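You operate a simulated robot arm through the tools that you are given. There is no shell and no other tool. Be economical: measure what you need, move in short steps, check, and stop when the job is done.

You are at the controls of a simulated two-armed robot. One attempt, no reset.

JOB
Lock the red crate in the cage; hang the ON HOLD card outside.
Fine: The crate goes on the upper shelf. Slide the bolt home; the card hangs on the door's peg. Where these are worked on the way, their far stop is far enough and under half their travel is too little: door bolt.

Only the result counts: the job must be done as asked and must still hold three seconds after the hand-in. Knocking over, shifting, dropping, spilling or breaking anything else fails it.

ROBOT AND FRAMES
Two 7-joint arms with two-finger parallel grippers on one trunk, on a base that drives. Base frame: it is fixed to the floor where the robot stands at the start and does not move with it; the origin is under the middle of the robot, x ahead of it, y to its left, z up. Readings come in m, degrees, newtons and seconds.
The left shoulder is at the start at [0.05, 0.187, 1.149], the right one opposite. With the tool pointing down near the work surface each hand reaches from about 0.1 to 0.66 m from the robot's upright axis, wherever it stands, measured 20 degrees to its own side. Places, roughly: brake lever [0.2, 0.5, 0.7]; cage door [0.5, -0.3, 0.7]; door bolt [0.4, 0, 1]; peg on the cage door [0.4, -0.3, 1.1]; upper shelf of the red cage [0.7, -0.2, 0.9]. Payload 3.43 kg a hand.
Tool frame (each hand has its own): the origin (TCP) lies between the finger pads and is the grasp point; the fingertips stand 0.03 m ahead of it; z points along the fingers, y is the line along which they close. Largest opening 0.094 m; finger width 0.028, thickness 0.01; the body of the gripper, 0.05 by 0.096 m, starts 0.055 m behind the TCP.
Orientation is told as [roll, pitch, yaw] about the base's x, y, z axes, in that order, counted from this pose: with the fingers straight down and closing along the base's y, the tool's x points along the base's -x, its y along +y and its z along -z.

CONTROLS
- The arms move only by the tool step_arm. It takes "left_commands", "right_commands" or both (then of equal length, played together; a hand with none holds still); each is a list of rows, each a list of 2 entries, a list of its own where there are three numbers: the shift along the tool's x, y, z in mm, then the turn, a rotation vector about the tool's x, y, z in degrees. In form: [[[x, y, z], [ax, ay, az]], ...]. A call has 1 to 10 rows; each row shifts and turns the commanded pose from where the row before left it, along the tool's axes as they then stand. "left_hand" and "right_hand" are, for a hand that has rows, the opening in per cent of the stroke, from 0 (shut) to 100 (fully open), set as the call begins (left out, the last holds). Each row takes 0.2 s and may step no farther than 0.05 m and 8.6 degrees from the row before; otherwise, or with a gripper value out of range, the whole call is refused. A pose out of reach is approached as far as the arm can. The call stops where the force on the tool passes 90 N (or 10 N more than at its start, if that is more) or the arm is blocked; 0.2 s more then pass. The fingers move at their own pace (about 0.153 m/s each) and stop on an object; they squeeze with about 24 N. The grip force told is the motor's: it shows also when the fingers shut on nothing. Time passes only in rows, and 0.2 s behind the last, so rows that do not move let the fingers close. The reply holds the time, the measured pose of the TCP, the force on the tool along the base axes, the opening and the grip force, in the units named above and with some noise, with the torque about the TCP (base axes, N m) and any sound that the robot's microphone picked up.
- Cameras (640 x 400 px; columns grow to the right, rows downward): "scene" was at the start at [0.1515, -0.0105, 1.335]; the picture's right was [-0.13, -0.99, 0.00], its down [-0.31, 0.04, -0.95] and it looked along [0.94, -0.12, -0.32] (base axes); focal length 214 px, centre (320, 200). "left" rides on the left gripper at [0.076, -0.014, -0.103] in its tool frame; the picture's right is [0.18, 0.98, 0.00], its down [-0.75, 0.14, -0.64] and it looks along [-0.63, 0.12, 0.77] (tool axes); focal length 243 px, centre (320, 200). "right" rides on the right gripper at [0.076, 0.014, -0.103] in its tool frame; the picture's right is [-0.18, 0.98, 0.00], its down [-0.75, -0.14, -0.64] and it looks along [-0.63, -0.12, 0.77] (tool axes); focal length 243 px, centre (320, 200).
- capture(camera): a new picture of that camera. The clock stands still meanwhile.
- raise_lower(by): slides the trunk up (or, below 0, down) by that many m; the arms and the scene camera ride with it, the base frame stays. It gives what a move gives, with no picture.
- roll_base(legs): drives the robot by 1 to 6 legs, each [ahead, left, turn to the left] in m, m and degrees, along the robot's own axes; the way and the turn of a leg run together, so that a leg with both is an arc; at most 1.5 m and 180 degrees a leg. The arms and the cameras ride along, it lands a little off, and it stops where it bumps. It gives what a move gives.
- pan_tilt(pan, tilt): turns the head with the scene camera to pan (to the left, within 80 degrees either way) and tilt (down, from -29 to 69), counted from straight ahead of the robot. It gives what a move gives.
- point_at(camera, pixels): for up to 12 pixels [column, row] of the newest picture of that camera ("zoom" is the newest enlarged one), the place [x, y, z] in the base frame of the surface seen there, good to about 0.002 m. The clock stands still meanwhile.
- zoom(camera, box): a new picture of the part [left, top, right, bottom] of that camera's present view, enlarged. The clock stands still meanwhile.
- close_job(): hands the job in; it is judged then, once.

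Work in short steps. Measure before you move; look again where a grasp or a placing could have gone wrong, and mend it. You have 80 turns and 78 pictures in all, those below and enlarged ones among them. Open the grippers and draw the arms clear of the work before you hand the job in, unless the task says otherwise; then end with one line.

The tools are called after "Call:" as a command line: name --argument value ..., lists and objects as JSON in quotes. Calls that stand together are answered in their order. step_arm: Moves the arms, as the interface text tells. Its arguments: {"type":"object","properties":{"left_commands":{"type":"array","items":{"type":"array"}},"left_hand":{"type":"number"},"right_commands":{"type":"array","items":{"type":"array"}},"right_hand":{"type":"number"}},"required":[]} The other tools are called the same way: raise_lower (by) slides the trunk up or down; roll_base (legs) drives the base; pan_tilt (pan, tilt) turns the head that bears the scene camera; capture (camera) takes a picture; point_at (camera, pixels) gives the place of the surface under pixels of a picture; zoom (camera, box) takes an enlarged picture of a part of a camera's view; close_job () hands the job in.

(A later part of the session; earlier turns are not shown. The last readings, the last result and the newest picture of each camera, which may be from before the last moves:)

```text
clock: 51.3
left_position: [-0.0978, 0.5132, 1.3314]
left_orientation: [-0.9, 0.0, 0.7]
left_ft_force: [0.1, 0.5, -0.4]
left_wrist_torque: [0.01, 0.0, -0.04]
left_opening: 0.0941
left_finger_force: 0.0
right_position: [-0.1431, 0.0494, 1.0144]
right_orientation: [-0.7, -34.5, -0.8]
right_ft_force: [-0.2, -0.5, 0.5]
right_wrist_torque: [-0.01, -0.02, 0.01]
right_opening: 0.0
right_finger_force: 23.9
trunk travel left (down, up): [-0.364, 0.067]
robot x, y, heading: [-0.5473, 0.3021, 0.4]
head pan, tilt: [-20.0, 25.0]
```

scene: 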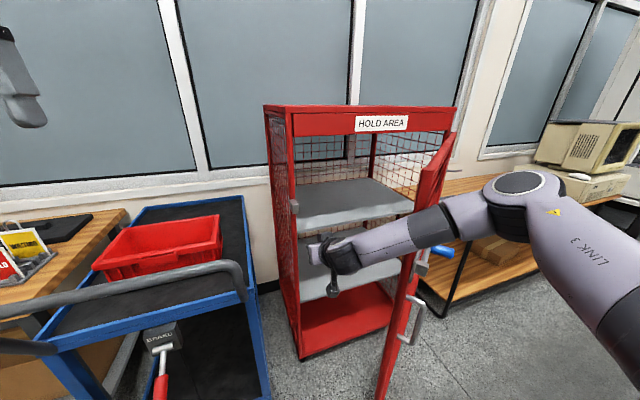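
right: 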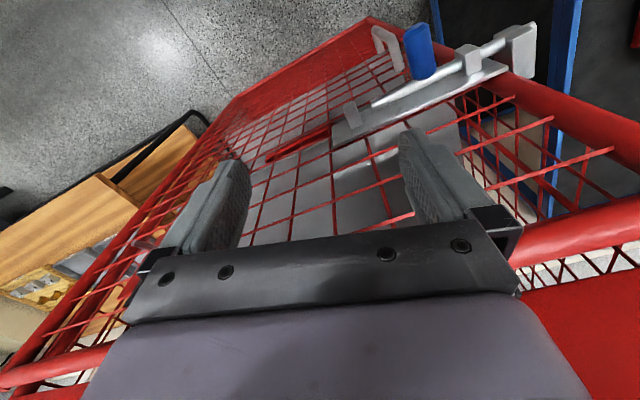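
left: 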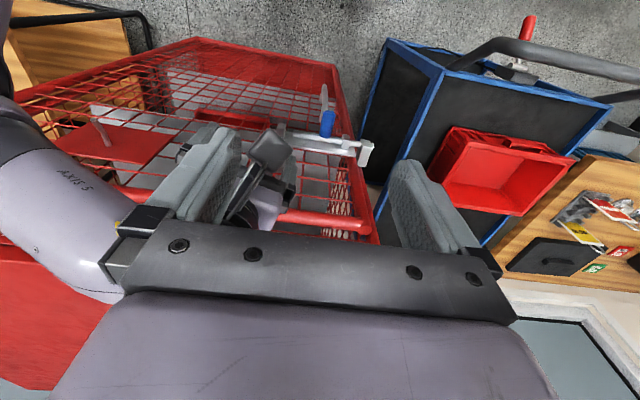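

Now I turn right 90° on the spot and slide toward the door: robot to about (-0.17,0.40).

Call:
roll_base --legs '[[0, 0, -90], [-0.1, 0, 0], [0, 0.37, 0]]'

Call:
pan_tilt --pan 20 --tilt 25

Call:
capture --camera "scene"

```text
clock: 59.7
left_position: [0.0326, -0.058, 1.3302]
left_orientation: [-0.9, 0.1, -89.7]
left_ft_force: [0.2, 0.1, -0.2]
left_wrist_torque: [-0.01, -0.02, 0.0]
left_opening: 0.0941
left_finger_force: 0.1
right_position: [-0.4294, -0.0118, 1.014]
right_orientation: [-0.6, -34.5, -91.2]
right_ft_force: [0.5, 1.0, -0.1]
right_wrist_torque: [0.05, -0.01, -0.03]
right_opening: 0.0003
right_finger_force: 23.4
trunk travel left (down, up): [-0.364, 0.067]
robot x, y, heading: [-0.1787, 0.3943, -90.4]
head pan, tilt: [-20.0, 25.0]
```

```text
clock: 60.8
left_position: [0.0342, -0.0579, 1.3306]
left_orientation: [-1.0, 0.1, -89.7]
left_ft_force: [-0.8, -0.7, -0.2]
left_wrist_torque: [0.04, -0.01, 0.01]
left_opening: 0.0941
left_finger_force: 0.1
right_position: [-0.4281, -0.011, 1.0143]
right_orientation: [-0.6, -34.5, -91.2]
right_ft_force: [-1.5, 0.2, -0.1]
right_wrist_torque: [0.0, 0.01, 0.0]
right_opening: 0.0
right_finger_force: 23.4
trunk travel left (down, up): [-0.364, 0.067]
robot x, y, heading: [-0.1764, 0.3945, -90.2]
head pan, tilt: [20.0, 25.0]
```

```text
51 pictures are left
```

scene: 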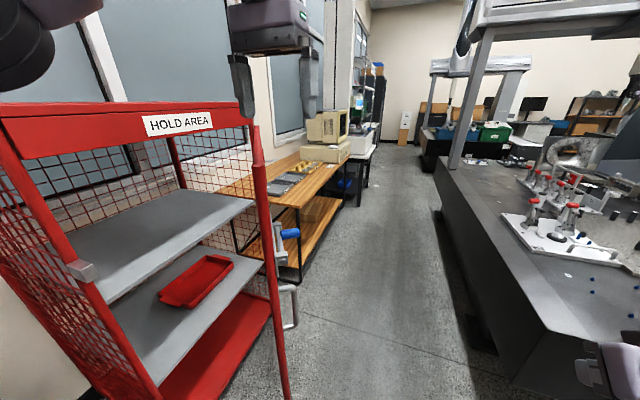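

A bench stands behind (right in the picture); that is what blocked me. I measure its edge and move the left hand back, toward +x and down, inside the door.

Call:
point_at --camera "scene" --pixels '[[440, 215], [500, 310], [560, 370], [258, 140], [285, 380], [470, 150]]'

Call:
step_arm --left_commands '[[[40, 0, 0], [0, 0, 0]], [[35, 20, 0], [0, 0, 0]], [[0, 40, 0], [0, 0, 0]], [[0, 30, 10], [0, 0, 0]], [[0, 0, 40], [0, 0, 0]], [[0, 0, 40], [0, 0, 0]], [[0, 0, 40], [0, 0, 0]], [[0, 0, 40], [0, 0, 0]], [[0, 0, 40], [0, 0, 0]]]' --left_hand 0

Call:
capture --camera "scene"

```text
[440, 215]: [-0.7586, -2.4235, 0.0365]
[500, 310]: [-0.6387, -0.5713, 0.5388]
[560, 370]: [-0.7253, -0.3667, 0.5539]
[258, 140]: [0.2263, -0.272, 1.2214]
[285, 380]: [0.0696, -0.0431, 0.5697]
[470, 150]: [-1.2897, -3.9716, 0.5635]
```

```text
clock: 62.8
left_position: [0.1197, 0.018, 1.1184]
left_orientation: [-0.9, 0.1, -89.6]
left_ft_force: [0.4, 0.3, 0.4]
left_wrist_torque: [0.04, -0.03, 0.05]
left_opening: 0.0
left_finger_force: 24.1
right_position: [-0.4285, -0.011, 1.0152]
right_orientation: [-0.8, -34.5, -91.2]
right_ft_force: [0.2, -0.2, 0.8]
right_wrist_torque: [0.02, -0.02, 0.0]
right_opening: 0.0
right_finger_force: 24.8
trunk travel left (down, up): [-0.364, 0.067]
robot x, y, heading: [-0.1769, 0.3964, -90.2]
head pan, tilt: [20.0, 25.0]
```

```text
50 pictures are left
```

scene: 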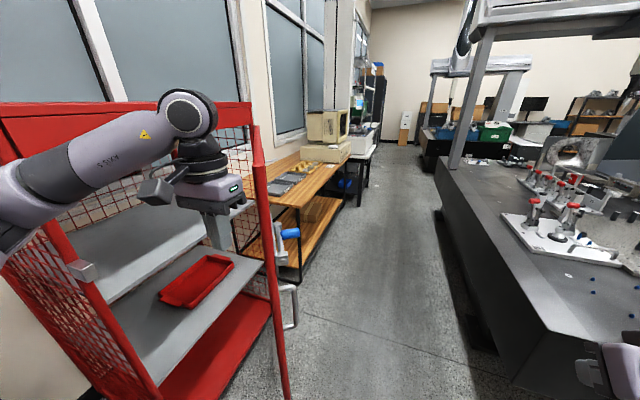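

The hand is inside the door at (0.12,0.018,1.118). I check that the forearm and elbow stay clear of the cage front before I drive.

Call:
point_at --camera "scene" --pixels '[[190, 110], [165, 100], [80, 160], [30, 190], [140, 190], [12, 180]]'

```text
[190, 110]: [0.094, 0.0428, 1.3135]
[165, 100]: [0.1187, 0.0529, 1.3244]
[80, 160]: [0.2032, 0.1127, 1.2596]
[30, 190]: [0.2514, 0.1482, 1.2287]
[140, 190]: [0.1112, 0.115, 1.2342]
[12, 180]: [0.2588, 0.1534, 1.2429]
```

The arm's widest point is about x=0.27–0.3, and the cage front is at 0.41, so it is clear. I drive ahead (-y) to push the door.

Call:
roll_base --legs '[[0.28, 0, 0]]'

Call:
capture --camera "scene"

```text
clock: 64.7
left_position: [0.1094, -0.2448, 1.1186]
left_orientation: [-0.8, 0.3, -90.3]
left_ft_force: [0.9, 0.2, 0.2]
left_wrist_torque: [-0.01, 0.0, -0.01]
left_opening: 0.0001
left_finger_force: 24.3
right_position: [-0.4384, -0.2701, 1.0137]
right_orientation: [-0.6, -34.5, -91.5]
right_ft_force: [0.3, 1.0, -0.1]
right_wrist_torque: [0.0, -0.01, -0.01]
right_opening: 0.0
right_finger_force: 24.1
trunk travel left (down, up): [-0.364, 0.067]
robot x, y, heading: [-0.1857, 0.1312, -90.3]
head pan, tilt: [20.0, 25.0]
stopped in leg 1: the robot was blocked; the commanded pose is now the measured one
```

```text
49 pictures are left
```

scene: 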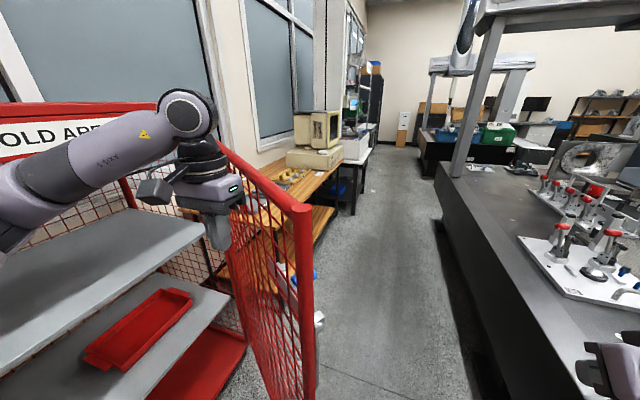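

The door has swung further but the robot is blocked with no force on the hand. I measure where the door edge is now.

Call:
point_at --camera "scene" --pixels '[[305, 212], [310, 380], [225, 155], [270, 188]]'

Call:
pan_tilt --pan 10 --tilt 60

Call:
capture --camera "scene"

```text
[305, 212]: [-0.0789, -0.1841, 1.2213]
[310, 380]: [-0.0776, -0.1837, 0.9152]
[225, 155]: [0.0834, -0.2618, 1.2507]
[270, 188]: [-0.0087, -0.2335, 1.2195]
```

```text
clock: 65.7
left_position: [0.1096, -0.245, 1.1192]
left_orientation: [-0.9, 0.3, -90.3]
left_ft_force: [0.1, -0.2, 0.1]
left_wrist_torque: [0.01, -0.02, 0.0]
left_opening: 0.0002
left_finger_force: 23.8
right_position: [-0.4397, -0.2714, 1.0134]
right_orientation: [-0.5, -34.6, -91.6]
right_ft_force: [0.4, 0.3, -0.3]
right_wrist_torque: [-0.01, 0.0, -0.01]
right_opening: 0.0
right_finger_force: 23.9
trunk travel left (down, up): [-0.364, 0.067]
robot x, y, heading: [-0.1839, 0.1341, -90.4]
head pan, tilt: [10.0, 60.0]
```

```text
48 pictures are left
```

scene: 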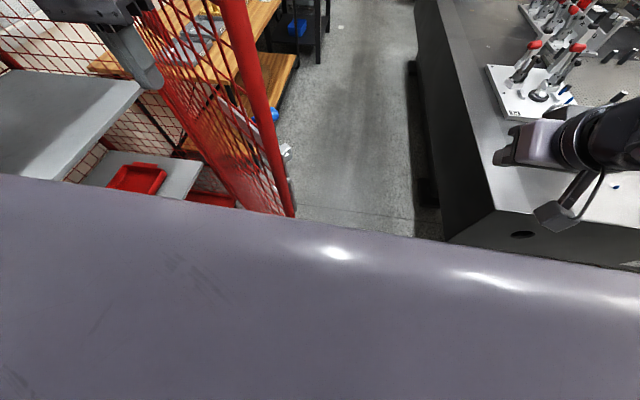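

I check whether the bench corner at (445,240) is what stops the base.

Call:
point_at --camera "scene" --pixels '[[445, 238], [490, 208], [630, 262], [293, 212], [430, 100], [280, 150]]'

```text
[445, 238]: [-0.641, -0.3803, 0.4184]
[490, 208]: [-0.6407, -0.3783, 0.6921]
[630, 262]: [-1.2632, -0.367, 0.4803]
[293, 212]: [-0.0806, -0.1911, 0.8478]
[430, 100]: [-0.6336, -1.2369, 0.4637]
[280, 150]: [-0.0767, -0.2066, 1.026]
```

The base's front meets the door edge at (-0.08,-0.19). I back a touch and push on with the left arm itself.

Call:
step_arm --left_commands '[[[-35, 0, 0], [0, 0, 0]], [[-35, 0, 0], [0, 0, 0]], [[-35, 0, 0], [0, 0, 0]], [[-35, 0, 0], [0, 0, 0]], [[-35, 0, 0], [0, 0, 0]], [[-35, 0, 0], [0, 0, 0]]]'

Call:
roll_base --legs '[[0.12, 0, 0]]'

Call:
pan_tilt --pan 20 --tilt 35

Call:
capture --camera "scene"

```text
clock: 67.1
left_position: [0.1096, -0.4575, 1.1171]
left_orientation: [-0.7, 0.3, -90.5]
left_ft_force: [-0.2, -0.5, 0.0]
left_wrist_torque: [0.02, 0.0, -0.01]
left_opening: 0.0
left_finger_force: 24.0
right_position: [-0.4388, -0.272, 1.0134]
right_orientation: [-0.6, -34.5, -91.6]
right_ft_force: [-0.1, -0.3, -1.0]
right_wrist_torque: [0.0, -0.01, 0.0]
right_opening: 0.0
right_finger_force: 23.9
trunk travel left (down, up): [-0.364, 0.067]
robot x, y, heading: [-0.1884, 0.1328, -90.7]
head pan, tilt: [10.0, 60.0]
```

```text
clock: 68.3
left_position: [0.108, -0.5802, 1.1185]
left_orientation: [-0.9, 0.3, -90.3]
left_ft_force: [0.2, 1.1, 0.0]
left_wrist_torque: [-0.02, 0.01, 0.04]
left_opening: 0.0001
left_finger_force: 24.2
right_position: [-0.4405, -0.3942, 1.0138]
right_orientation: [-0.6, -34.4, -91.6]
right_ft_force: [0.0, -0.1, 0.7]
right_wrist_torque: [0.01, -0.02, 0.02]
right_opening: 0.0003
right_finger_force: 24.3
trunk travel left (down, up): [-0.364, 0.067]
robot x, y, heading: [-0.1847, 0.0099, -90.6]
head pan, tilt: [10.0, 60.0]
```

```text
clock: 69.2
left_position: [0.1074, -0.5786, 1.1183]
left_orientation: [-0.8, 0.3, -90.3]
left_ft_force: [-0.3, -0.1, 0.2]
left_wrist_torque: [0.03, -0.02, 0.0]
left_opening: 0.0001
left_finger_force: 24.3
right_position: [-0.4414, -0.3937, 1.0141]
right_orientation: [-0.7, -34.5, -91.7]
right_ft_force: [0.0, 0.4, 0.5]
right_wrist_torque: [-0.01, 0.01, -0.03]
right_opening: 0.0
right_finger_force: 24.1
trunk travel left (down, up): [-0.364, 0.067]
robot x, y, heading: [-0.1893, 0.0136, -90.6]
head pan, tilt: [20.0, 35.0]
```

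```text
47 pictures are left
```

scene: 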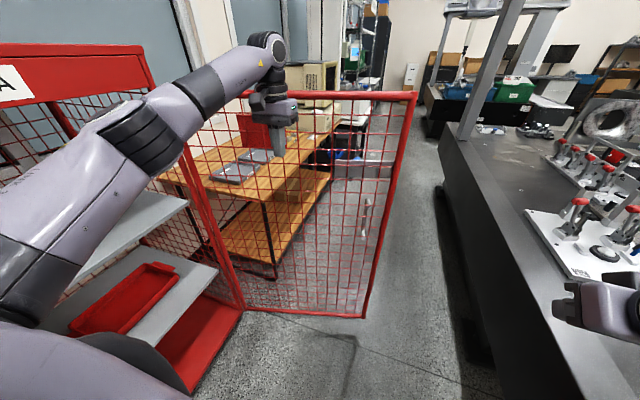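

The door is at about 90°. I nudge it a bit further for arm room, then retract the left hand.

Call:
step_arm --left_commands '[[[-30, 0, 0], [0, 0, 0]], [[-30, 0, 0], [0, 0, 0]], [[-20, 0, 0], [0, 0, 0]], [[40, 0, -20], [0, 0, 0]], [[40, 0, -30], [0, 0, 0]], [[40, 0, -30], [0, 0, 0]], [[40, 0, -30], [0, 0, 0]], [[40, 0, -30], [0, 0, 0]], [[40, 0, -30], [0, 0, 0]], [[40, 0, -20], [0, 0, 0]]]'

Call:
capture --camera "scene"

Call:
point_at --camera "scene" --pixels '[[412, 97], [240, 300], [365, 312], [280, 262], [155, 172]]'

```text
clock: 71.4
left_position: [0.1092, -0.3193, 1.306]
left_orientation: [-0.8, 0.3, -90.3]
left_ft_force: [-0.9, 0.6, 0.0]
left_wrist_torque: [-0.01, -0.02, -0.03]
left_opening: 0.0
left_finger_force: 24.2
left hand out of reach, approached as far as the arm can: row 1, 2, 3
right_position: [-0.4413, -0.3921, 1.0143]
right_orientation: [-0.6, -34.5, -91.6]
right_ft_force: [0.3, 0.0, 0.1]
right_wrist_torque: [-0.04, -0.01, 0.02]
right_opening: 0.0001
right_finger_force: 23.7
trunk travel left (down, up): [-0.364, 0.067]
robot x, y, heading: [-0.1848, 0.0138, -90.2]
head pan, tilt: [20.0, 35.0]
```

```text
46 pictures are left
```

scene: 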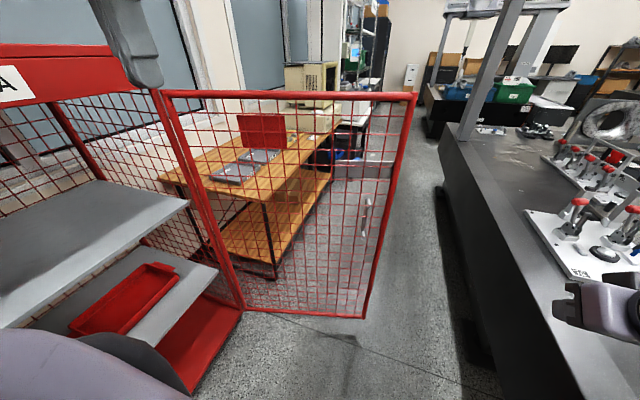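

```text
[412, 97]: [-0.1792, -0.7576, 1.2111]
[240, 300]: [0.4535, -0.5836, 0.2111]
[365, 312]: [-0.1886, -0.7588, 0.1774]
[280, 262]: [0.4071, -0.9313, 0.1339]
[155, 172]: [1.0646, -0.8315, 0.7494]
```

The door now stands about 106° open. I head to the cart: back off, turn to face +x again and go to about (-0.38,0.5), while lifting the right hand.

Call:
step_arm --right_commands '[[[-25, 0, -17], [0, 0, 0]], [[-25, 0, -17], [0, 0, 0]], [[-25, 0, -17], [0, 0, 0]], [[-25, 0, -17], [0, 0, 0]], [[-25, 0, -17], [0, 0, 0]], [[-25, 0, -17], [0, 0, 0]]]' --right_hand 100

Call:
roll_base --legs '[[-0.25, 0, 0], [0, -0.2, 0], [0, 0, 90], [0, 0.24, 0]]'

Call:
pan_tilt --pan 0 --tilt 35

Call:
capture --camera "scene"

```text
clock: 72.8
left_position: [0.1086, -0.3198, 1.305]
left_orientation: [-0.8, 0.3, -90.3]
left_ft_force: [0.4, 0.5, 0.1]
left_wrist_torque: [0.01, 0.0, 0.0]
left_opening: 0.0
left_finger_force: 24.5
right_position: [-0.4414, -0.4587, 1.1827]
right_orientation: [-0.7, -34.5, -91.6]
right_ft_force: [0.3, 0.0, 0.3]
right_wrist_torque: [-0.01, -0.01, 0.0]
right_opening: 0.0937
right_finger_force: 0.0
trunk travel left (down, up): [-0.364, 0.067]
robot x, y, heading: [-0.1848, 0.0138, -90.5]
head pan, tilt: [20.0, 35.0]
```

```text
clock: 82.8
left_position: [-0.0502, 0.8022, 1.306]
left_orientation: [-0.8, 0.3, -0.4]
left_ft_force: [-0.7, 0.7, 0.2]
left_wrist_torque: [-0.02, 0.04, 0.03]
left_opening: 0.0
left_finger_force: 24.4
right_position: [0.0867, 0.2495, 1.1817]
right_orientation: [-0.7, -34.6, -1.7]
right_ft_force: [0.1, 1.0, -0.5]
right_wrist_torque: [0.0, 0.02, -0.03]
right_opening: 0.0942
right_finger_force: 0.0
trunk travel left (down, up): [-0.364, 0.067]
robot x, y, heading: [-0.3825, 0.504, -0.9]
head pan, tilt: [20.0, 35.0]
```

```text
clock: 83.6
left_position: [-0.0505, 0.8006, 1.3067]
left_orientation: [-0.7, 0.3, -0.4]
left_ft_force: [0.6, 0.4, -1.6]
left_wrist_torque: [-0.01, -0.01, -0.02]
left_opening: 0.0
left_finger_force: 24.0
right_position: [0.0857, 0.2492, 1.1816]
right_orientation: [-0.6, -34.5, -1.7]
right_ft_force: [0.7, -0.1, 0.3]
right_wrist_torque: [0.01, -0.01, -0.01]
right_opening: 0.094
right_finger_force: 0.0
trunk travel left (down, up): [-0.364, 0.067]
robot x, y, heading: [-0.3829, 0.5085, -0.7]
head pan, tilt: [0.0, 35.0]
```

```text
45 pictures are left
```

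scene: 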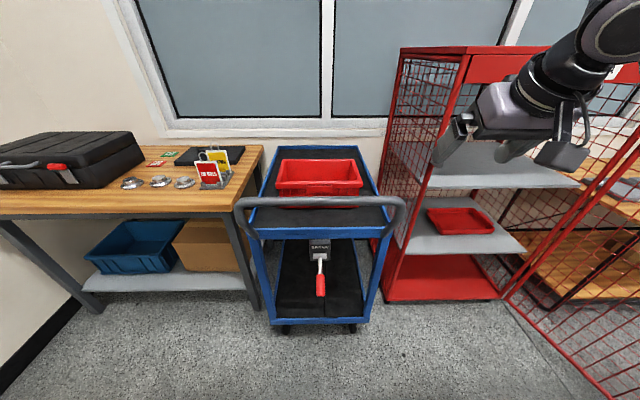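

The crate and cart are straight ahead. I zoom on the crate and measure its rim.

Call:
zoom --camera "scene" --box '[240, 140, 400, 240]'

Call:
point_at --camera "zoom" --pixels '[[140, 190], [165, 76], [458, 76], [490, 185], [320, 205], [320, 130], [155, 145], [470, 145], [12, 260], [320, 230], [630, 240], [250, 205]]'

```text
4.00 times, centred on (320, 190) of scene
```

zoom: 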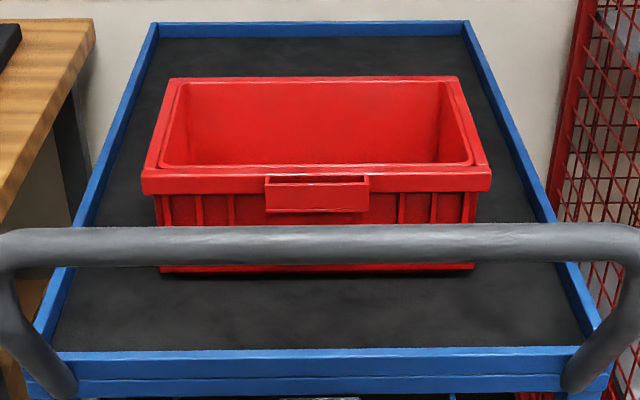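

```text
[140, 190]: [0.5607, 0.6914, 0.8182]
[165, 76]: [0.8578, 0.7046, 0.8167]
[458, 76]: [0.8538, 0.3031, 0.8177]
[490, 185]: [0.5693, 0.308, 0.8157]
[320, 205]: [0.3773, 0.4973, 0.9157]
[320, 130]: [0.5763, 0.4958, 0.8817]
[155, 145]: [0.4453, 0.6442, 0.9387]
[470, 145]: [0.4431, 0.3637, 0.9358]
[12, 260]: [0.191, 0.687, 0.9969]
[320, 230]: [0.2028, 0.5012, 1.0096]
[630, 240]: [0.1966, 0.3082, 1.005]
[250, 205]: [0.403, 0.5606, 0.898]
```

Crate rim: z≈0.937, y 0.36–0.65, x about 0.39–0.58. I pitch both hands to -45° and place them 0.28 m apart at the height above the cart handle.

Call:
step_arm --left_commands '[[[0, -25, 0], [0, -7.5, 0]], [[0, -25, 0], [0, -7.5, 0]], [[0, -25, 0], [0, -7.5, 0]], [[0, -25, 0], [0, -7.5, 0]], [[0, -25, 0], [0, -7.5, 0]], [[0, -25, 0], [0, -7.5, 0]], [[0, -5, 40], [0, 0, 0]], [[0, 0, 40], [0, 0, 0]], [[0, 0, 40], [0, 0, 0]], [[0, 0, 40], [0, 0, 0]]]' --left_hand 100 --right_commands '[[[0, 18, 0], [0, -1.75, 0]], [[0, 18, 0], [0, -1.75, 0]], [[0, 18, 0], [0, -1.75, 0]], [[0, 18, 0], [0, -1.75, 0]], [[0, 18, 0], [0, -1.75, 0]], [[0, 18, 0], [0, -1.75, 0]], [[0, 4, -6], [0, 0, 0]], [[0, 0, -6], [0, 0, 0]], [[0, 0, -6], [0, 0, 0]], [[0, 0, -6], [0, 0, 0]]]' --right_hand 100

Call:
roll_base --legs '[[0.21, 0, 0.7]]'

Call:
capture --camera "scene"

```text
clock: 85.8
left_position: [0.0605, 0.6438, 1.1938]
left_orientation: [-1.1, -44.7, 0.4]
left_ft_force: [-0.1, 0.0, -0.3]
left_wrist_torque: [0.02, -0.01, 0.01]
left_opening: 0.0941
left_finger_force: 0.1
right_position: [0.0734, 0.3631, 1.1979]
right_orientation: [-0.8, -45.0, -1.5]
right_ft_force: [-0.4, -0.2, -0.4]
right_wrist_torque: [-0.03, 0.01, -0.04]
right_opening: 0.094
right_finger_force: 0.1
trunk travel left (down, up): [-0.364, 0.067]
robot x, y, heading: [-0.3791, 0.5068, -0.7]
head pan, tilt: [0.0, 35.0]
```

```text
clock: 87.5
left_position: [0.2699, 0.6482, 1.1941]
left_orientation: [-1.2, -44.8, 1.2]
left_ft_force: [0.4, 0.6, 0.5]
left_wrist_torque: [0.01, 0.01, -0.02]
left_opening: 0.094
left_finger_force: 0.1
right_position: [0.2858, 0.3668, 1.1983]
right_orientation: [-0.8, -44.9, -0.8]
right_ft_force: [1.6, 0.1, -0.4]
right_wrist_torque: [-0.02, 0.01, -0.01]
right_opening: 0.0945
right_finger_force: 0.0
trunk travel left (down, up): [-0.364, 0.067]
robot x, y, heading: [-0.1755, 0.503, -0.0]
head pan, tilt: [0.0, 35.0]
```

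```text
43 pictures are left
```

scene: 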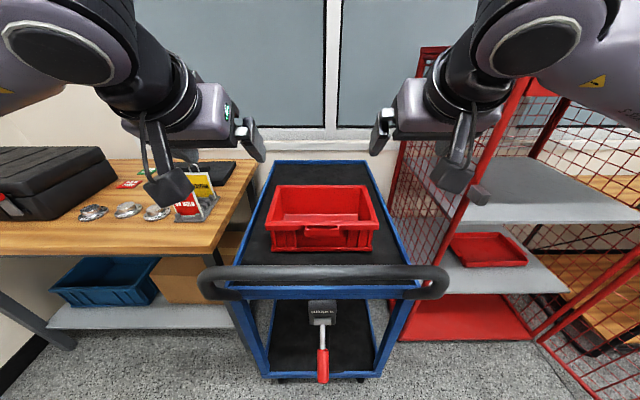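

Good view of the crate now. I measure rim points on both side walls.

Call:
zoom --camera "scene" --box '[260, 170, 390, 260]'

Call:
point_at --camera "zoom" --pixels '[[45, 255], [75, 160], [85, 85], [535, 85], [560, 160], [590, 255], [320, 262], [310, 82], [92, 160], [540, 160], [65, 200], [568, 200]]'

```text
4.44 times, centred on (325, 215) of scene
```

zoom: 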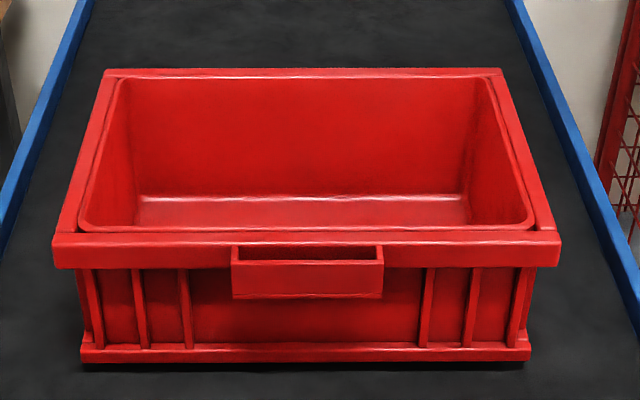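

```text
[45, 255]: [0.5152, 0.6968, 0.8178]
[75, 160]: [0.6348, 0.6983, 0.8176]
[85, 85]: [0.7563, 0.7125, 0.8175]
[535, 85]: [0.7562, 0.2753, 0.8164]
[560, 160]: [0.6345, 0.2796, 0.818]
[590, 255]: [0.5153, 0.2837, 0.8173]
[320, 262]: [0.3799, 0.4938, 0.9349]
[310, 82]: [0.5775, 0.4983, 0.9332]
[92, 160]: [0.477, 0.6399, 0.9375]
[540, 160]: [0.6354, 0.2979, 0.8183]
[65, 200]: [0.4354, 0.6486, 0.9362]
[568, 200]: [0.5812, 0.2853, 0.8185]
```

Call:
point_at --camera "zoom" --pixels '[[85, 160], [98, 160], [110, 150], [505, 150], [515, 150], [525, 150], [60, 240], [555, 240], [108, 71], [496, 71], [300, 237], [300, 72]]'

```text
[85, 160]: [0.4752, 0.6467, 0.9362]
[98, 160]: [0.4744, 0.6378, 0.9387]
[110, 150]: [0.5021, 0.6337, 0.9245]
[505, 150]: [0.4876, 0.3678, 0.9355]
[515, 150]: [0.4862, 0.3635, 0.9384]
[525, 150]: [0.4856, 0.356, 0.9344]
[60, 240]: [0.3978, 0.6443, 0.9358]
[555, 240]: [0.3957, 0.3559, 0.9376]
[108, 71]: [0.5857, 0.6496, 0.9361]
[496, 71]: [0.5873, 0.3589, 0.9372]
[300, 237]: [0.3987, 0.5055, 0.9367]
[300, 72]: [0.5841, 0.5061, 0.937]
```

Rim centres: left wall y≈0.641, right wall y≈0.362, crate x 0.393–0.588, rim z 0.937. I lower both hands most of the way and check alignment.

Call:
step_arm --left_commands '[[[4.6, -0.8, 36.8], [0, 0, 0]], [[4.6, -0.8, 36.8], [0, 0, 0]], [[4.6, -0.8, 36.8], [0, 0, 0]], [[4.6, -0.8, 36.8], [0, 0, 0]], [[4.6, -0.8, 36.8], [0, 0, 0]], [[4.6, -0.8, 36.8], [0, 0, 0]], [[4.6, -0.8, 36.8], [0, 0, 0]]]' --right_commands '[[[6.2, -0.5, 35.9], [0, 0, 0]], [[6.2, -0.5, 35.9], [0, 0, 0]], [[6.2, -0.5, 35.9], [0, 0, 0]], [[6.2, -0.5, 35.9], [0, 0, 0]], [[6.2, -0.5, 35.9], [0, 0, 0]], [[6.2, -0.5, 35.9], [0, 0, 0]], [[6.2, -0.5, 35.9], [0, 0, 0]]]'

Call:
capture --camera "scene"

```text
clock: 89.1
left_position: [0.4291, 0.6414, 0.9858]
left_orientation: [-1.1, -44.7, 0.9]
left_ft_force: [0.5, -1.0, 0.7]
left_wrist_torque: [0.01, -0.01, 0.0]
left_opening: 0.0939
left_finger_force: 0.1
right_position: [0.4334, 0.3589, 0.99]
right_orientation: [-0.8, -45.0, -0.8]
right_ft_force: [-0.3, 0.9, -0.1]
right_wrist_torque: [0.01, 0.02, -0.01]
right_opening: 0.0942
right_finger_force: 0.0
trunk travel left (down, up): [-0.364, 0.067]
robot x, y, heading: [-0.1694, 0.5044, -0.0]
head pan, tilt: [0.0, 35.0]
```

```text
41 pictures are left
```

scene: 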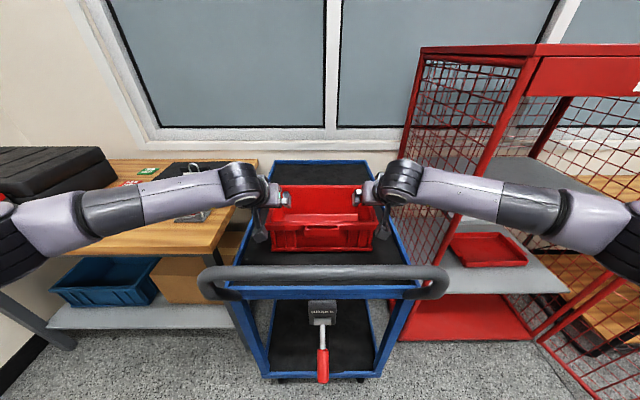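

Alignment is good (y 0.641 and 0.359). I finish the descent and close both hands.

Call:
step_arm --left_commands '[[[5, 0, 36], [0, 0, 0]], [[5, 0, 36], [0, 0, 0]]]' --right_commands '[[[6.2, 1, 36], [0, 0, 0]], [[6.2, 1, 36], [0, 0, 0]]]'

Call:
step_arm --left_commands '[[[0, 0, 0], [0, 0, 0]], [[0, 0, 0], [0, 0, 0]], [[0, 0, 0], [0, 0, 0]]]' --left_hand 0 --right_commands '[[[0, 0, 0], [0, 0, 0]], [[0, 0, 0], [0, 0, 0]], [[0, 0, 0], [0, 0, 0]]]' --right_hand 0

Call:
zoom --camera "scene" --box '[200, 150, 440, 290]'

```text
clock: 89.7
left_position: [0.469, 0.6423, 0.9309]
left_orientation: [-1.1, -44.7, 1.2]
left_ft_force: [0.7, 0.7, 0.8]
left_wrist_torque: [-0.01, 0.0, -0.02]
left_opening: 0.0939
left_finger_force: 0.1
right_position: [0.4762, 0.3606, 0.9318]
right_orientation: [-0.7, -44.9, -0.7]
right_ft_force: [0.4, 0.5, -0.1]
right_wrist_torque: [-0.03, 0.0, -0.02]
right_opening: 0.094
right_finger_force: 0.0
trunk travel left (down, up): [-0.364, 0.067]
robot x, y, heading: [-0.1689, 0.5048, 0.1]
head pan, tilt: [0.0, 35.0]
```

```text
clock: 90.5
left_position: [0.4701, 0.6415, 0.9315]
left_orientation: [-0.9, -44.6, 1.0]
left_ft_force: [4.3, 5.3, 0.0]
left_wrist_torque: [0.29, -0.14, -0.15]
left_opening: 0.0212
left_finger_force: 24.3
right_position: [0.4758, 0.3593, 0.9315]
right_orientation: [-0.9, -45.1, -0.7]
right_ft_force: [-2.5, -7.5, 1.2]
right_wrist_torque: [0.03, -0.27, 0.87]
right_opening: 0.0223
right_finger_force: 24.0
trunk travel left (down, up): [-0.364, 0.067]
robot x, y, heading: [-0.1702, 0.5049, 0.0]
head pan, tilt: [0.0, 35.0]
```

```text
2.67 times, centred on (320, 220) of scene
```

zoom: 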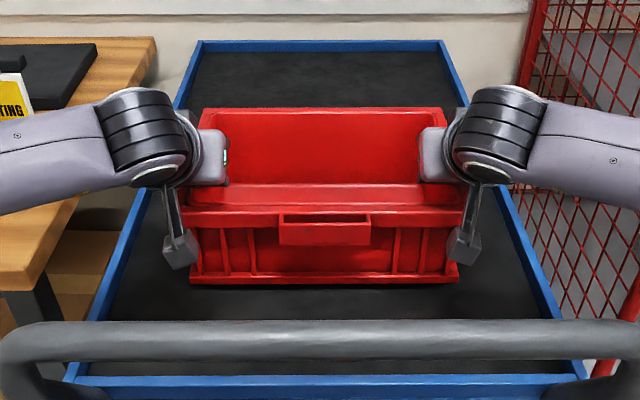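

Both walls are gripped. I lift slowly at first, then look.

Call:
step_arm --left_commands '[[[-7, 0, -7], [0, 0, 0]], [[-10.6, 0, -10.6], [0, 0, 0]], [[-10.6, 0, -10.6], [0, 0, 0]], [[-10.6, 0, -10.6], [0, 0, 0]], [[-10.6, 0, -10.6], [0, 0, 0]]]' --right_commands '[[[-7, 0, -7], [0, 0, 0]], [[-10.6, 0, -10.6], [0, 0, 0]], [[-10.6, 0, -10.6], [0, 0, 0]], [[-10.6, 0, -10.6], [0, 0, 0]], [[-10.6, 0, -10.6], [0, 0, 0]]]'

Call:
capture --camera "scene"

```text
clock: 91.7
left_position: [0.4712, 0.6419, 0.9997]
left_orientation: [-1.1, -44.7, 1.1]
left_ft_force: [1.5, 9.5, -3.8]
left_wrist_torque: [0.11, 0.23, -0.48]
left_opening: 0.0212
left_finger_force: 24.1
right_position: [0.474, 0.3595, 1.0003]
right_orientation: [-0.7, -45.0, -0.7]
right_ft_force: [-1.4, -9.7, -2.1]
right_wrist_torque: [0.03, -0.14, 0.82]
right_opening: 0.0218
right_finger_force: 24.1
trunk travel left (down, up): [-0.364, 0.067]
robot x, y, heading: [-0.1748, 0.5052, 0.2]
head pan, tilt: [0.0, 35.0]
```

```text
39 pictures are left
```

scene: 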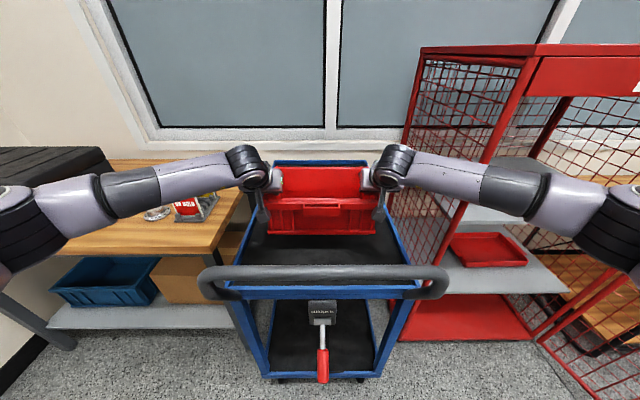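

The crate came up level. I lift another 0.16 m to clear the cart handle.

Call:
step_arm --left_commands '[[[-14.1, 0, -14.1], [0, 0, 0]], [[-14.1, 0, -14.1], [0, 0, 0]], [[-14.1, 0, -14.1], [0, 0, 0]], [[-14.1, 0, -14.1], [0, 0, 0]], [[-14.1, 0, -14.1], [0, 0, 0]], [[-14.1, 0, -14.1], [0, 0, 0]], [[-14.1, 0, -14.1], [0, 0, 0]], [[-14.1, 0, -14.1], [0, 0, 0]]]' --right_commands '[[[-14.1, 0, -14.1], [0, 0, 0]], [[-14.1, 0, -14.1], [0, 0, 0]], [[-14.1, 0, -14.1], [0, 0, 0]], [[-14.1, 0, -14.1], [0, 0, 0]], [[-14.1, 0, -14.1], [0, 0, 0]], [[-14.1, 0, -14.1], [0, 0, 0]], [[-14.1, 0, -14.1], [0, 0, 0]], [[-14.1, 0, -14.1], [0, 0, 0]]]'

Call:
raise_lower --by 0.05

Call:
capture --camera "scene"

```text
clock: 93.5
left_position: [0.4716, 0.6435, 1.1598]
left_orientation: [-1.2, -44.7, 1.1]
left_ft_force: [0.9, 8.0, -3.8]
left_wrist_torque: [0.2, 0.09, -0.6]
left_opening: 0.0216
left_finger_force: 24.1
right_position: [0.4732, 0.3611, 1.1607]
right_orientation: [-0.8, -45.0, -0.8]
right_ft_force: [-1.8, -8.5, -1.9]
right_wrist_torque: [0.13, 0.01, 0.84]
right_opening: 0.0216
right_finger_force: 24.2
trunk travel left (down, up): [-0.364, 0.067]
robot x, y, heading: [-0.1729, 0.5022, 0.3]
head pan, tilt: [0.0, 35.0]
```

```text
clock: 94.4
left_position: [0.4722, 0.6434, 1.2079]
left_orientation: [-1.1, -44.8, 1.1]
left_ft_force: [1.0, 10.3, -3.4]
left_wrist_torque: [0.16, 0.06, -0.62]
left_opening: 0.0214
left_finger_force: 24.0
right_position: [0.4743, 0.3596, 1.2086]
right_orientation: [-0.9, -44.8, -0.9]
right_ft_force: [-0.6, -11.0, -1.5]
right_wrist_torque: [0.11, 0.04, 0.81]
right_opening: 0.0216
right_finger_force: 24.2
trunk travel left (down, up): [-0.414, 0.017]
robot x, y, heading: [-0.17, 0.5066, -0.0]
head pan, tilt: [0.0, 35.0]
```

```text
38 pictures are left
```

scene: 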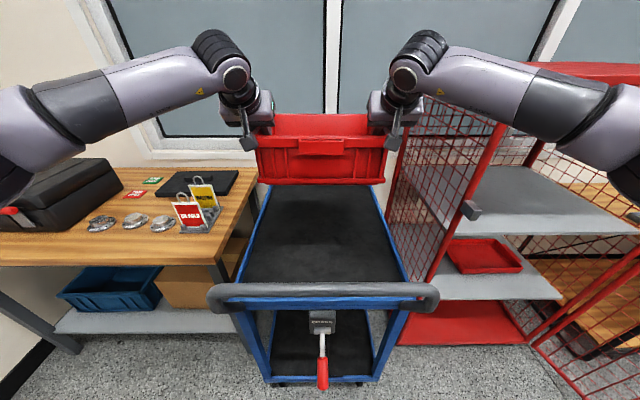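

The crate hangs clear of the handle. I check how far the right elbow sticks out, since the open door is on that side.

Call:
point_at --camera "scene" --pixels '[[600, 140], [635, 160], [560, 90], [635, 110], [20, 150], [475, 85], [448, 215], [610, 70]]'

```text
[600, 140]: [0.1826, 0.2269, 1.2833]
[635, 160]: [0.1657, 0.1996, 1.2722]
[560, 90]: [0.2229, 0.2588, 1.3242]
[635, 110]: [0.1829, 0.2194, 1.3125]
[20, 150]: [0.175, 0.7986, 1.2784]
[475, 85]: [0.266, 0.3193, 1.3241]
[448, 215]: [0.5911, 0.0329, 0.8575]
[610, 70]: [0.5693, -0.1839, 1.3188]
```

The elbows reach about 0.33 m to each side, so the way is clear. I pull the crate 0.1 m closer, back away over the handle, then slide right in front of the cage.

Call:
step_arm --left_commands '[[[14.1, 0, -14.1], [0, 0, 0]], [[14.1, 0, -14.1], [0, 0, 0]], [[14.1, 0, -14.1], [0, 0, 0]], [[14.1, 0, -14.1], [0, 0, 0]], [[14.1, 0, -14.1], [0, 0, 0]]]' --right_commands '[[[14.1, 0, -14.1], [0, 0, 0]], [[14.1, 0, -14.1], [0, 0, 0]], [[14.1, 0, -14.1], [0, 0, 0]], [[14.1, 0, -14.1], [0, 0, 0]], [[14.1, 0, -14.1], [0, 0, 0]]]'

Call:
roll_base --legs '[[-0.14, 0, 0]]'

Call:
capture --camera "scene"

```text
clock: 95.6
left_position: [0.3729, 0.6437, 1.2096]
left_orientation: [-0.9, -44.7, 1.2]
left_ft_force: [0.8, 22.1, -4.5]
left_wrist_torque: [0.14, -0.19, -0.65]
left_opening: 0.0216
left_finger_force: 24.1
right_position: [0.3749, 0.3607, 1.2106]
right_orientation: [-0.9, -45.0, -0.9]
right_ft_force: [-0.7, -21.5, -1.1]
right_wrist_torque: [0.17, 0.25, 0.97]
right_opening: 0.0219
right_finger_force: 23.9
trunk travel left (down, up): [-0.414, 0.017]
robot x, y, heading: [-0.1695, 0.5036, 0.1]
head pan, tilt: [0.0, 35.0]
```

```text
clock: 96.9
left_position: [0.2334, 0.6435, 1.2099]
left_orientation: [-1.0, -44.7, 1.0]
left_ft_force: [0.2, 23.2, -4.4]
left_wrist_torque: [0.09, -0.02, -0.65]
left_opening: 0.0212
left_finger_force: 23.9
right_position: [0.2366, 0.3603, 1.2105]
right_orientation: [-1.0, -44.9, -0.9]
right_ft_force: [-1.6, -23.4, -1.9]
right_wrist_torque: [0.18, 0.11, 0.94]
right_opening: 0.0221
right_finger_force: 24.0
trunk travel left (down, up): [-0.414, 0.017]
robot x, y, heading: [-0.3106, 0.5037, -0.0]
head pan, tilt: [0.0, 35.0]
```

```text
37 pictures are left
```

scene: 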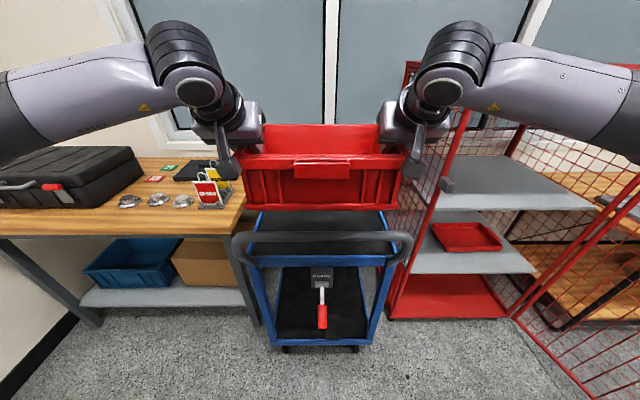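

The crate is held steady. I slide right 0.69 m to stand before the open cage.

Call:
roll_base --legs '[[0, -0.69, 0]]'

Call:
pan_tilt --pan 0 --tilt 25

Call:
capture --camera "scene"

```text
clock: 103.3
left_position: [0.2346, -0.0398, 1.2085]
left_orientation: [-0.8, -44.6, 0.9]
left_ft_force: [0.2, 3.9, -3.2]
left_wrist_torque: [0.18, -0.02, -0.58]
left_opening: 0.0214
left_finger_force: 24.2
right_position: [0.2363, -0.3228, 1.2104]
right_orientation: [-1.0, -44.9, -1.2]
right_ft_force: [-1.1, -4.7, -1.9]
right_wrist_torque: [0.04, 0.06, 0.81]
right_opening: 0.0218
right_finger_force: 23.8
trunk travel left (down, up): [-0.414, 0.017]
robot x, y, heading: [-0.3163, -0.1768, -0.2]
head pan, tilt: [0.0, 35.0]
```

```text
clock: 104.0
left_position: [0.2347, -0.0394, 1.2086]
left_orientation: [-0.9, -44.5, 0.8]
left_ft_force: [1.1, 2.1, -4.4]
left_wrist_torque: [0.23, 0.0, -0.68]
left_opening: 0.0214
left_finger_force: 24.2
right_position: [0.2371, -0.3217, 1.2094]
right_orientation: [-0.9, -45.0, -1.1]
right_ft_force: [-1.7, -1.9, -2.3]
right_wrist_torque: [-0.03, 0.12, 0.87]
right_opening: 0.0219
right_finger_force: 24.0
trunk travel left (down, up): [-0.414, 0.017]
robot x, y, heading: [-0.3085, -0.1764, -0.0]
head pan, tilt: [0.0, 25.0]
```

```text
36 pictures are left
```

scene: 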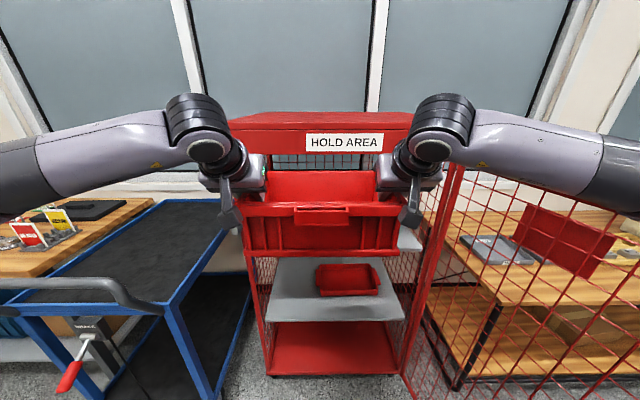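

The crate is in front of the opening. I measure the header's lower edge and the shelf, then shift 30 mm right and lower with the trunk.

Call:
point_at --camera "scene" --pixels '[[290, 150], [350, 153], [250, 270], [425, 270], [410, 245], [440, 130], [165, 100], [200, 105], [470, 110]]'

Call:
roll_base --legs '[[0, -0.03, 0]]'

Call:
raise_lower --by -0.19

Call:
capture --camera "scene"

```text
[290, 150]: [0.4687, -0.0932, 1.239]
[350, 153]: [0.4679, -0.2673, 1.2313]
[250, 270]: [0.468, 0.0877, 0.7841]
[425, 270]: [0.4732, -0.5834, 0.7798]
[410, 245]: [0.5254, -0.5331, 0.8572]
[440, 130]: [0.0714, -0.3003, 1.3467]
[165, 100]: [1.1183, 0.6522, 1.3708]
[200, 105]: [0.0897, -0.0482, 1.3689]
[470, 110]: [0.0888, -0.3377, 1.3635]
```

```text
clock: 105.0
left_position: [0.2341, -0.0707, 1.2097]
left_orientation: [-0.8, -44.5, 0.8]
left_ft_force: [0.4, 2.3, -3.5]
left_wrist_torque: [0.2, 0.11, -0.53]
left_opening: 0.0218
left_finger_force: 24.1
right_position: [0.2361, -0.3529, 1.2102]
right_orientation: [-0.8, -45.0, -1.2]
right_ft_force: [-1.2, -1.6, -1.8]
right_wrist_torque: [0.04, -0.04, 0.78]
right_opening: 0.0219
right_finger_force: 24.0
trunk travel left (down, up): [-0.414, 0.017]
robot x, y, heading: [-0.3112, -0.2064, -0.1]
head pan, tilt: [0.0, 25.0]
```

```text
clock: 107.1
left_position: [0.2343, -0.0691, 1.0198]
left_orientation: [-0.8, -44.5, 0.7]
left_ft_force: [1.4, 2.6, -3.8]
left_wrist_torque: [0.17, 0.13, -0.61]
left_opening: 0.0212
left_finger_force: 24.0
right_position: [0.2375, -0.353, 1.0199]
right_orientation: [-0.9, -44.9, -1.1]
right_ft_force: [-1.1, -1.2, -2.2]
right_wrist_torque: [0.03, -0.03, 0.81]
right_opening: 0.0221
right_finger_force: 24.5
trunk travel left (down, up): [-0.224, 0.207]
robot x, y, heading: [-0.3125, -0.2061, -0.1]
head pan, tilt: [0.0, 25.0]
```

```text
35 pictures are left
```

scene: 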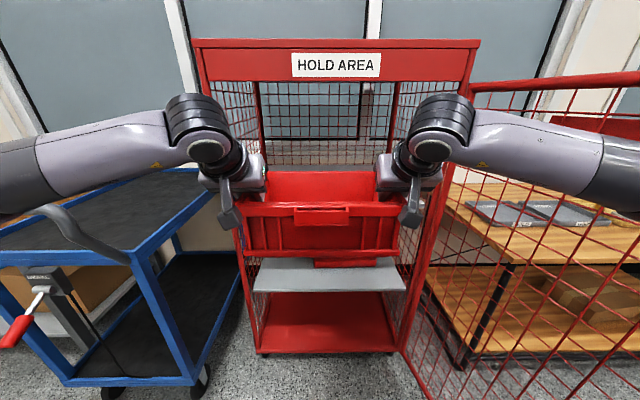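

Next comes the forward move. I check the left elbow against the cart handle and the right one against the door.

Call:
point_at --camera "scene" --pixels '[[5, 150], [5, 205], [40, 190], [75, 170], [50, 215], [635, 150], [635, 205], [600, 190], [475, 90], [200, 100], [430, 95]]'

```text
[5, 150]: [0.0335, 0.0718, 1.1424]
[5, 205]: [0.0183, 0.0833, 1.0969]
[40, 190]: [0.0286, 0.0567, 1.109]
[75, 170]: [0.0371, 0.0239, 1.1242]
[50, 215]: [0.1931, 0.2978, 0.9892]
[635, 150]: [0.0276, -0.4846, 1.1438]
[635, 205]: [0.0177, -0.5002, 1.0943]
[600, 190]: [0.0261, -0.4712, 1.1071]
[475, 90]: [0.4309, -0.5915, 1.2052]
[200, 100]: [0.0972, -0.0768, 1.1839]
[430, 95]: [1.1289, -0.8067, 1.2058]
```

The elbows lie outside this view. I pan left to see the left elbow and the cart handle.

Call:
pan_tilt --pan 50 --tilt 30

Call:
capture --camera "scene"

```text
clock: 108.2
left_position: [0.2337, -0.0704, 1.0188]
left_orientation: [-0.8, -44.5, 0.9]
left_ft_force: [1.2, 1.1, -3.3]
left_wrist_torque: [0.17, 0.1, -0.59]
left_opening: 0.0218
left_finger_force: 24.1
right_position: [0.2363, -0.351, 1.019]
right_orientation: [-0.9, -44.9, -1.1]
right_ft_force: [-1.0, -1.4, -2.2]
right_wrist_torque: [0.05, -0.01, 0.8]
right_opening: 0.022
right_finger_force: 23.9
trunk travel left (down, up): [-0.224, 0.207]
robot x, y, heading: [-0.3057, -0.205, -0.5]
head pan, tilt: [50.0, 30.0]
```

```text
34 pictures are left
```

scene: 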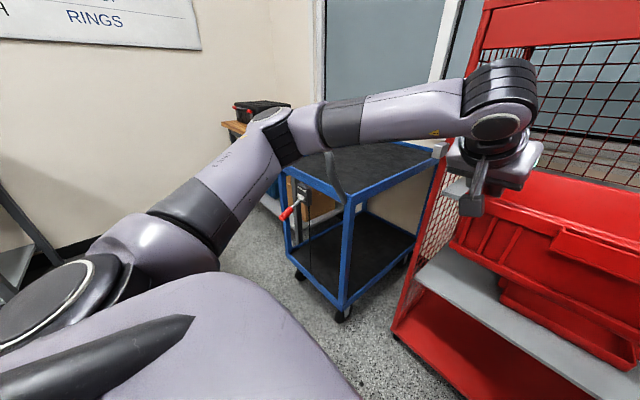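

Call:
point_at --camera "scene" --pixels '[[268, 112], [290, 140], [300, 110], [280, 155], [330, 130], [330, 165], [255, 140]]'

```text
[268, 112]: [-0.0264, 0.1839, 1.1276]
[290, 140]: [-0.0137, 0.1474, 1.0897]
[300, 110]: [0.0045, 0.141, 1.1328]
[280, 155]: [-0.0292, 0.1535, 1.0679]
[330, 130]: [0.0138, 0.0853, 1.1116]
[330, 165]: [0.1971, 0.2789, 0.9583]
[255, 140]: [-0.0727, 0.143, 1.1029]
```

The elbow's outer side is at y≈0.2 and the handle starts at 0.27, so it is clear. I extend the arms into the cage, then drive forward.

Call:
step_arm --left_commands '[[[-14.1, 0, 14.1], [0, 0, 0]], [[-14.1, 0, 14.1], [0, 0, 0]], [[-14.1, 0, 14.1], [0, 0, 0]], [[-14.1, 0, 14.1], [0, 0, 0]], [[-14.1, 0, 14.1], [0, 0, 0]], [[-14.1, 0, 14.1], [0, 0, 0]]]' --right_commands '[[[-14.1, 0, 14.1], [0, 0, 0]], [[-14.1, 0, 14.1], [0, 0, 0]], [[-14.1, 0, 14.1], [0, 0, 0]], [[-14.1, 0, 14.1], [0, 0, 0]], [[-14.1, 0, 14.1], [0, 0, 0]], [[-14.1, 0, 14.1], [0, 0, 0]]]'

Call:
roll_base --legs '[[0.14, 0, 0]]'

Call:
pan_tilt --pan 0 --tilt 30

Call:
capture --camera "scene"

```text
clock: 109.7
left_position: [0.3533, -0.0721, 1.0196]
left_orientation: [-0.9, -44.5, 0.8]
left_ft_force: [2.1, -11.7, -3.2]
left_wrist_torque: [0.25, 0.07, -0.05]
left_opening: 0.0213
left_finger_force: 24.0
right_position: [0.3575, -0.3537, 1.0185]
right_orientation: [-0.8, -44.8, -0.8]
right_ft_force: [-2.1, 11.4, -2.7]
right_wrist_torque: [-0.15, 0.02, 0.68]
right_opening: 0.0221
right_finger_force: 24.3
trunk travel left (down, up): [-0.224, 0.207]
robot x, y, heading: [-0.3108, -0.2076, -0.0]
head pan, tilt: [50.0, 30.0]
```

```text
clock: 111.0
left_position: [0.4925, -0.0717, 1.0196]
left_orientation: [-0.7, -44.5, 0.8]
left_ft_force: [1.0, -19.4, -3.1]
left_wrist_torque: [0.19, 0.03, -0.25]
left_opening: 0.0211
left_finger_force: 24.0
right_position: [0.4969, -0.3544, 1.0197]
right_orientation: [-1.0, -44.9, -0.9]
right_ft_force: [-0.9, 17.8, -3.3]
right_wrist_torque: [-0.12, 0.01, 0.57]
right_opening: 0.0221
right_finger_force: 24.7
trunk travel left (down, up): [-0.224, 0.207]
robot x, y, heading: [-0.1712, -0.2057, -0.2]
head pan, tilt: [50.0, 30.0]
```

```text
clock: 112.2
left_position: [0.4916, -0.0708, 1.0191]
left_orientation: [-0.7, -44.4, 0.8]
left_ft_force: [1.2, 1.0, -4.1]
left_wrist_torque: [0.2, 0.02, -0.2]
left_opening: 0.0216
left_finger_force: 24.5
right_position: [0.4951, -0.3552, 1.0192]
right_orientation: [-0.8, -44.8, -0.9]
right_ft_force: [-1.8, 0.3, -2.7]
right_wrist_torque: [-0.02, 0.09, 0.8]
right_opening: 0.0223
right_finger_force: 24.0
trunk travel left (down, up): [-0.224, 0.207]
robot x, y, heading: [-0.1747, -0.2036, -0.5]
head pan, tilt: [0.0, 30.0]
```

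```text
33 pictures are left
```

scene: 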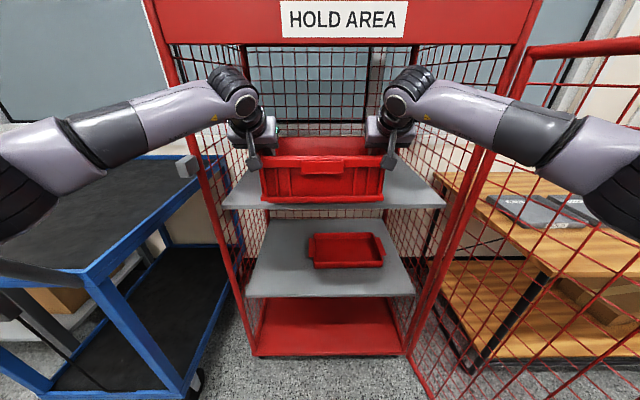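

The crate is entering the opening (now x 0.41–0.61). I extend 50 mm more and drive 60 mm more so that it lies well on the shelf.

Call:
step_arm --left_commands '[[[-12, 0, 12], [0, 0, 0]], [[-12, 0, 12], [0, 0, 0]], [[-12, 0, 12], [0, 0, 0]]]' --right_commands '[[[-12, 0, 12], [0, 0, 0]], [[-12, 0, 12], [0, 0, 0]], [[-12, 0, 12], [0, 0, 0]]]'

Call:
roll_base --legs '[[0.07, 0, 0]]'

Call:
capture --camera "scene"

Call:
point_at --camera "scene" --pixels '[[320, 165], [320, 200], [265, 195], [375, 195]]'

```text
clock: 113.0
left_position: [0.5435, -0.0717, 1.0171]
left_orientation: [-1.0, -44.5, 0.6]
left_ft_force: [2.4, -5.5, -2.5]
left_wrist_torque: [0.04, 0.23, -0.07]
left_opening: 0.0212
left_finger_force: 24.1
right_position: [0.5471, -0.3551, 1.0204]
right_orientation: [-0.8, -44.8, -0.7]
right_ft_force: [-1.6, 5.6, -3.1]
right_wrist_torque: [-0.08, -0.15, 0.63]
right_opening: 0.0216
right_finger_force: 24.1
trunk travel left (down, up): [-0.224, 0.207]
robot x, y, heading: [-0.171, -0.2071, -0.1]
head pan, tilt: [0.0, 30.0]
```

```text
clock: 114.0
left_position: [0.614, -0.071, 1.018]
left_orientation: [-0.9, -44.5, 0.8]
left_ft_force: [2.5, -12.3, -3.2]
left_wrist_torque: [0.1, 0.02, -0.06]
left_opening: 0.0217
left_finger_force: 23.9
right_position: [0.6177, -0.3536, 1.0198]
right_orientation: [-0.8, -44.8, -0.7]
right_ft_force: [-2.5, 11.7, -1.8]
right_wrist_torque: [-0.11, 0.15, 0.7]
right_opening: 0.0216
right_finger_force: 24.1
trunk travel left (down, up): [-0.224, 0.207]
robot x, y, heading: [-0.1022, -0.2058, -0.3]
head pan, tilt: [0.0, 30.0]
```

```text
32 pictures are left
```

scene: 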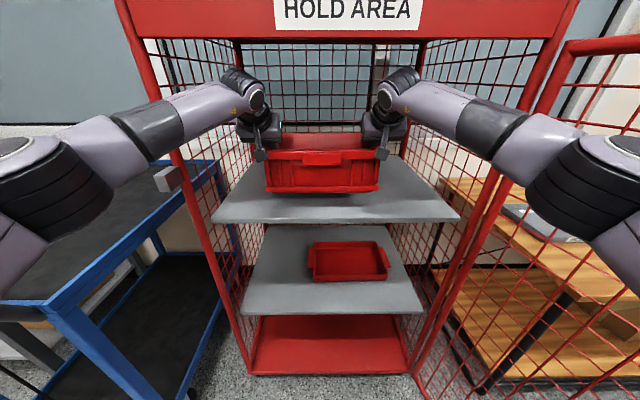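

```text
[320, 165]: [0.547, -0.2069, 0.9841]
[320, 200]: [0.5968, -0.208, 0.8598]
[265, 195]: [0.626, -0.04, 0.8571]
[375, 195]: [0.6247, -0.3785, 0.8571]
```

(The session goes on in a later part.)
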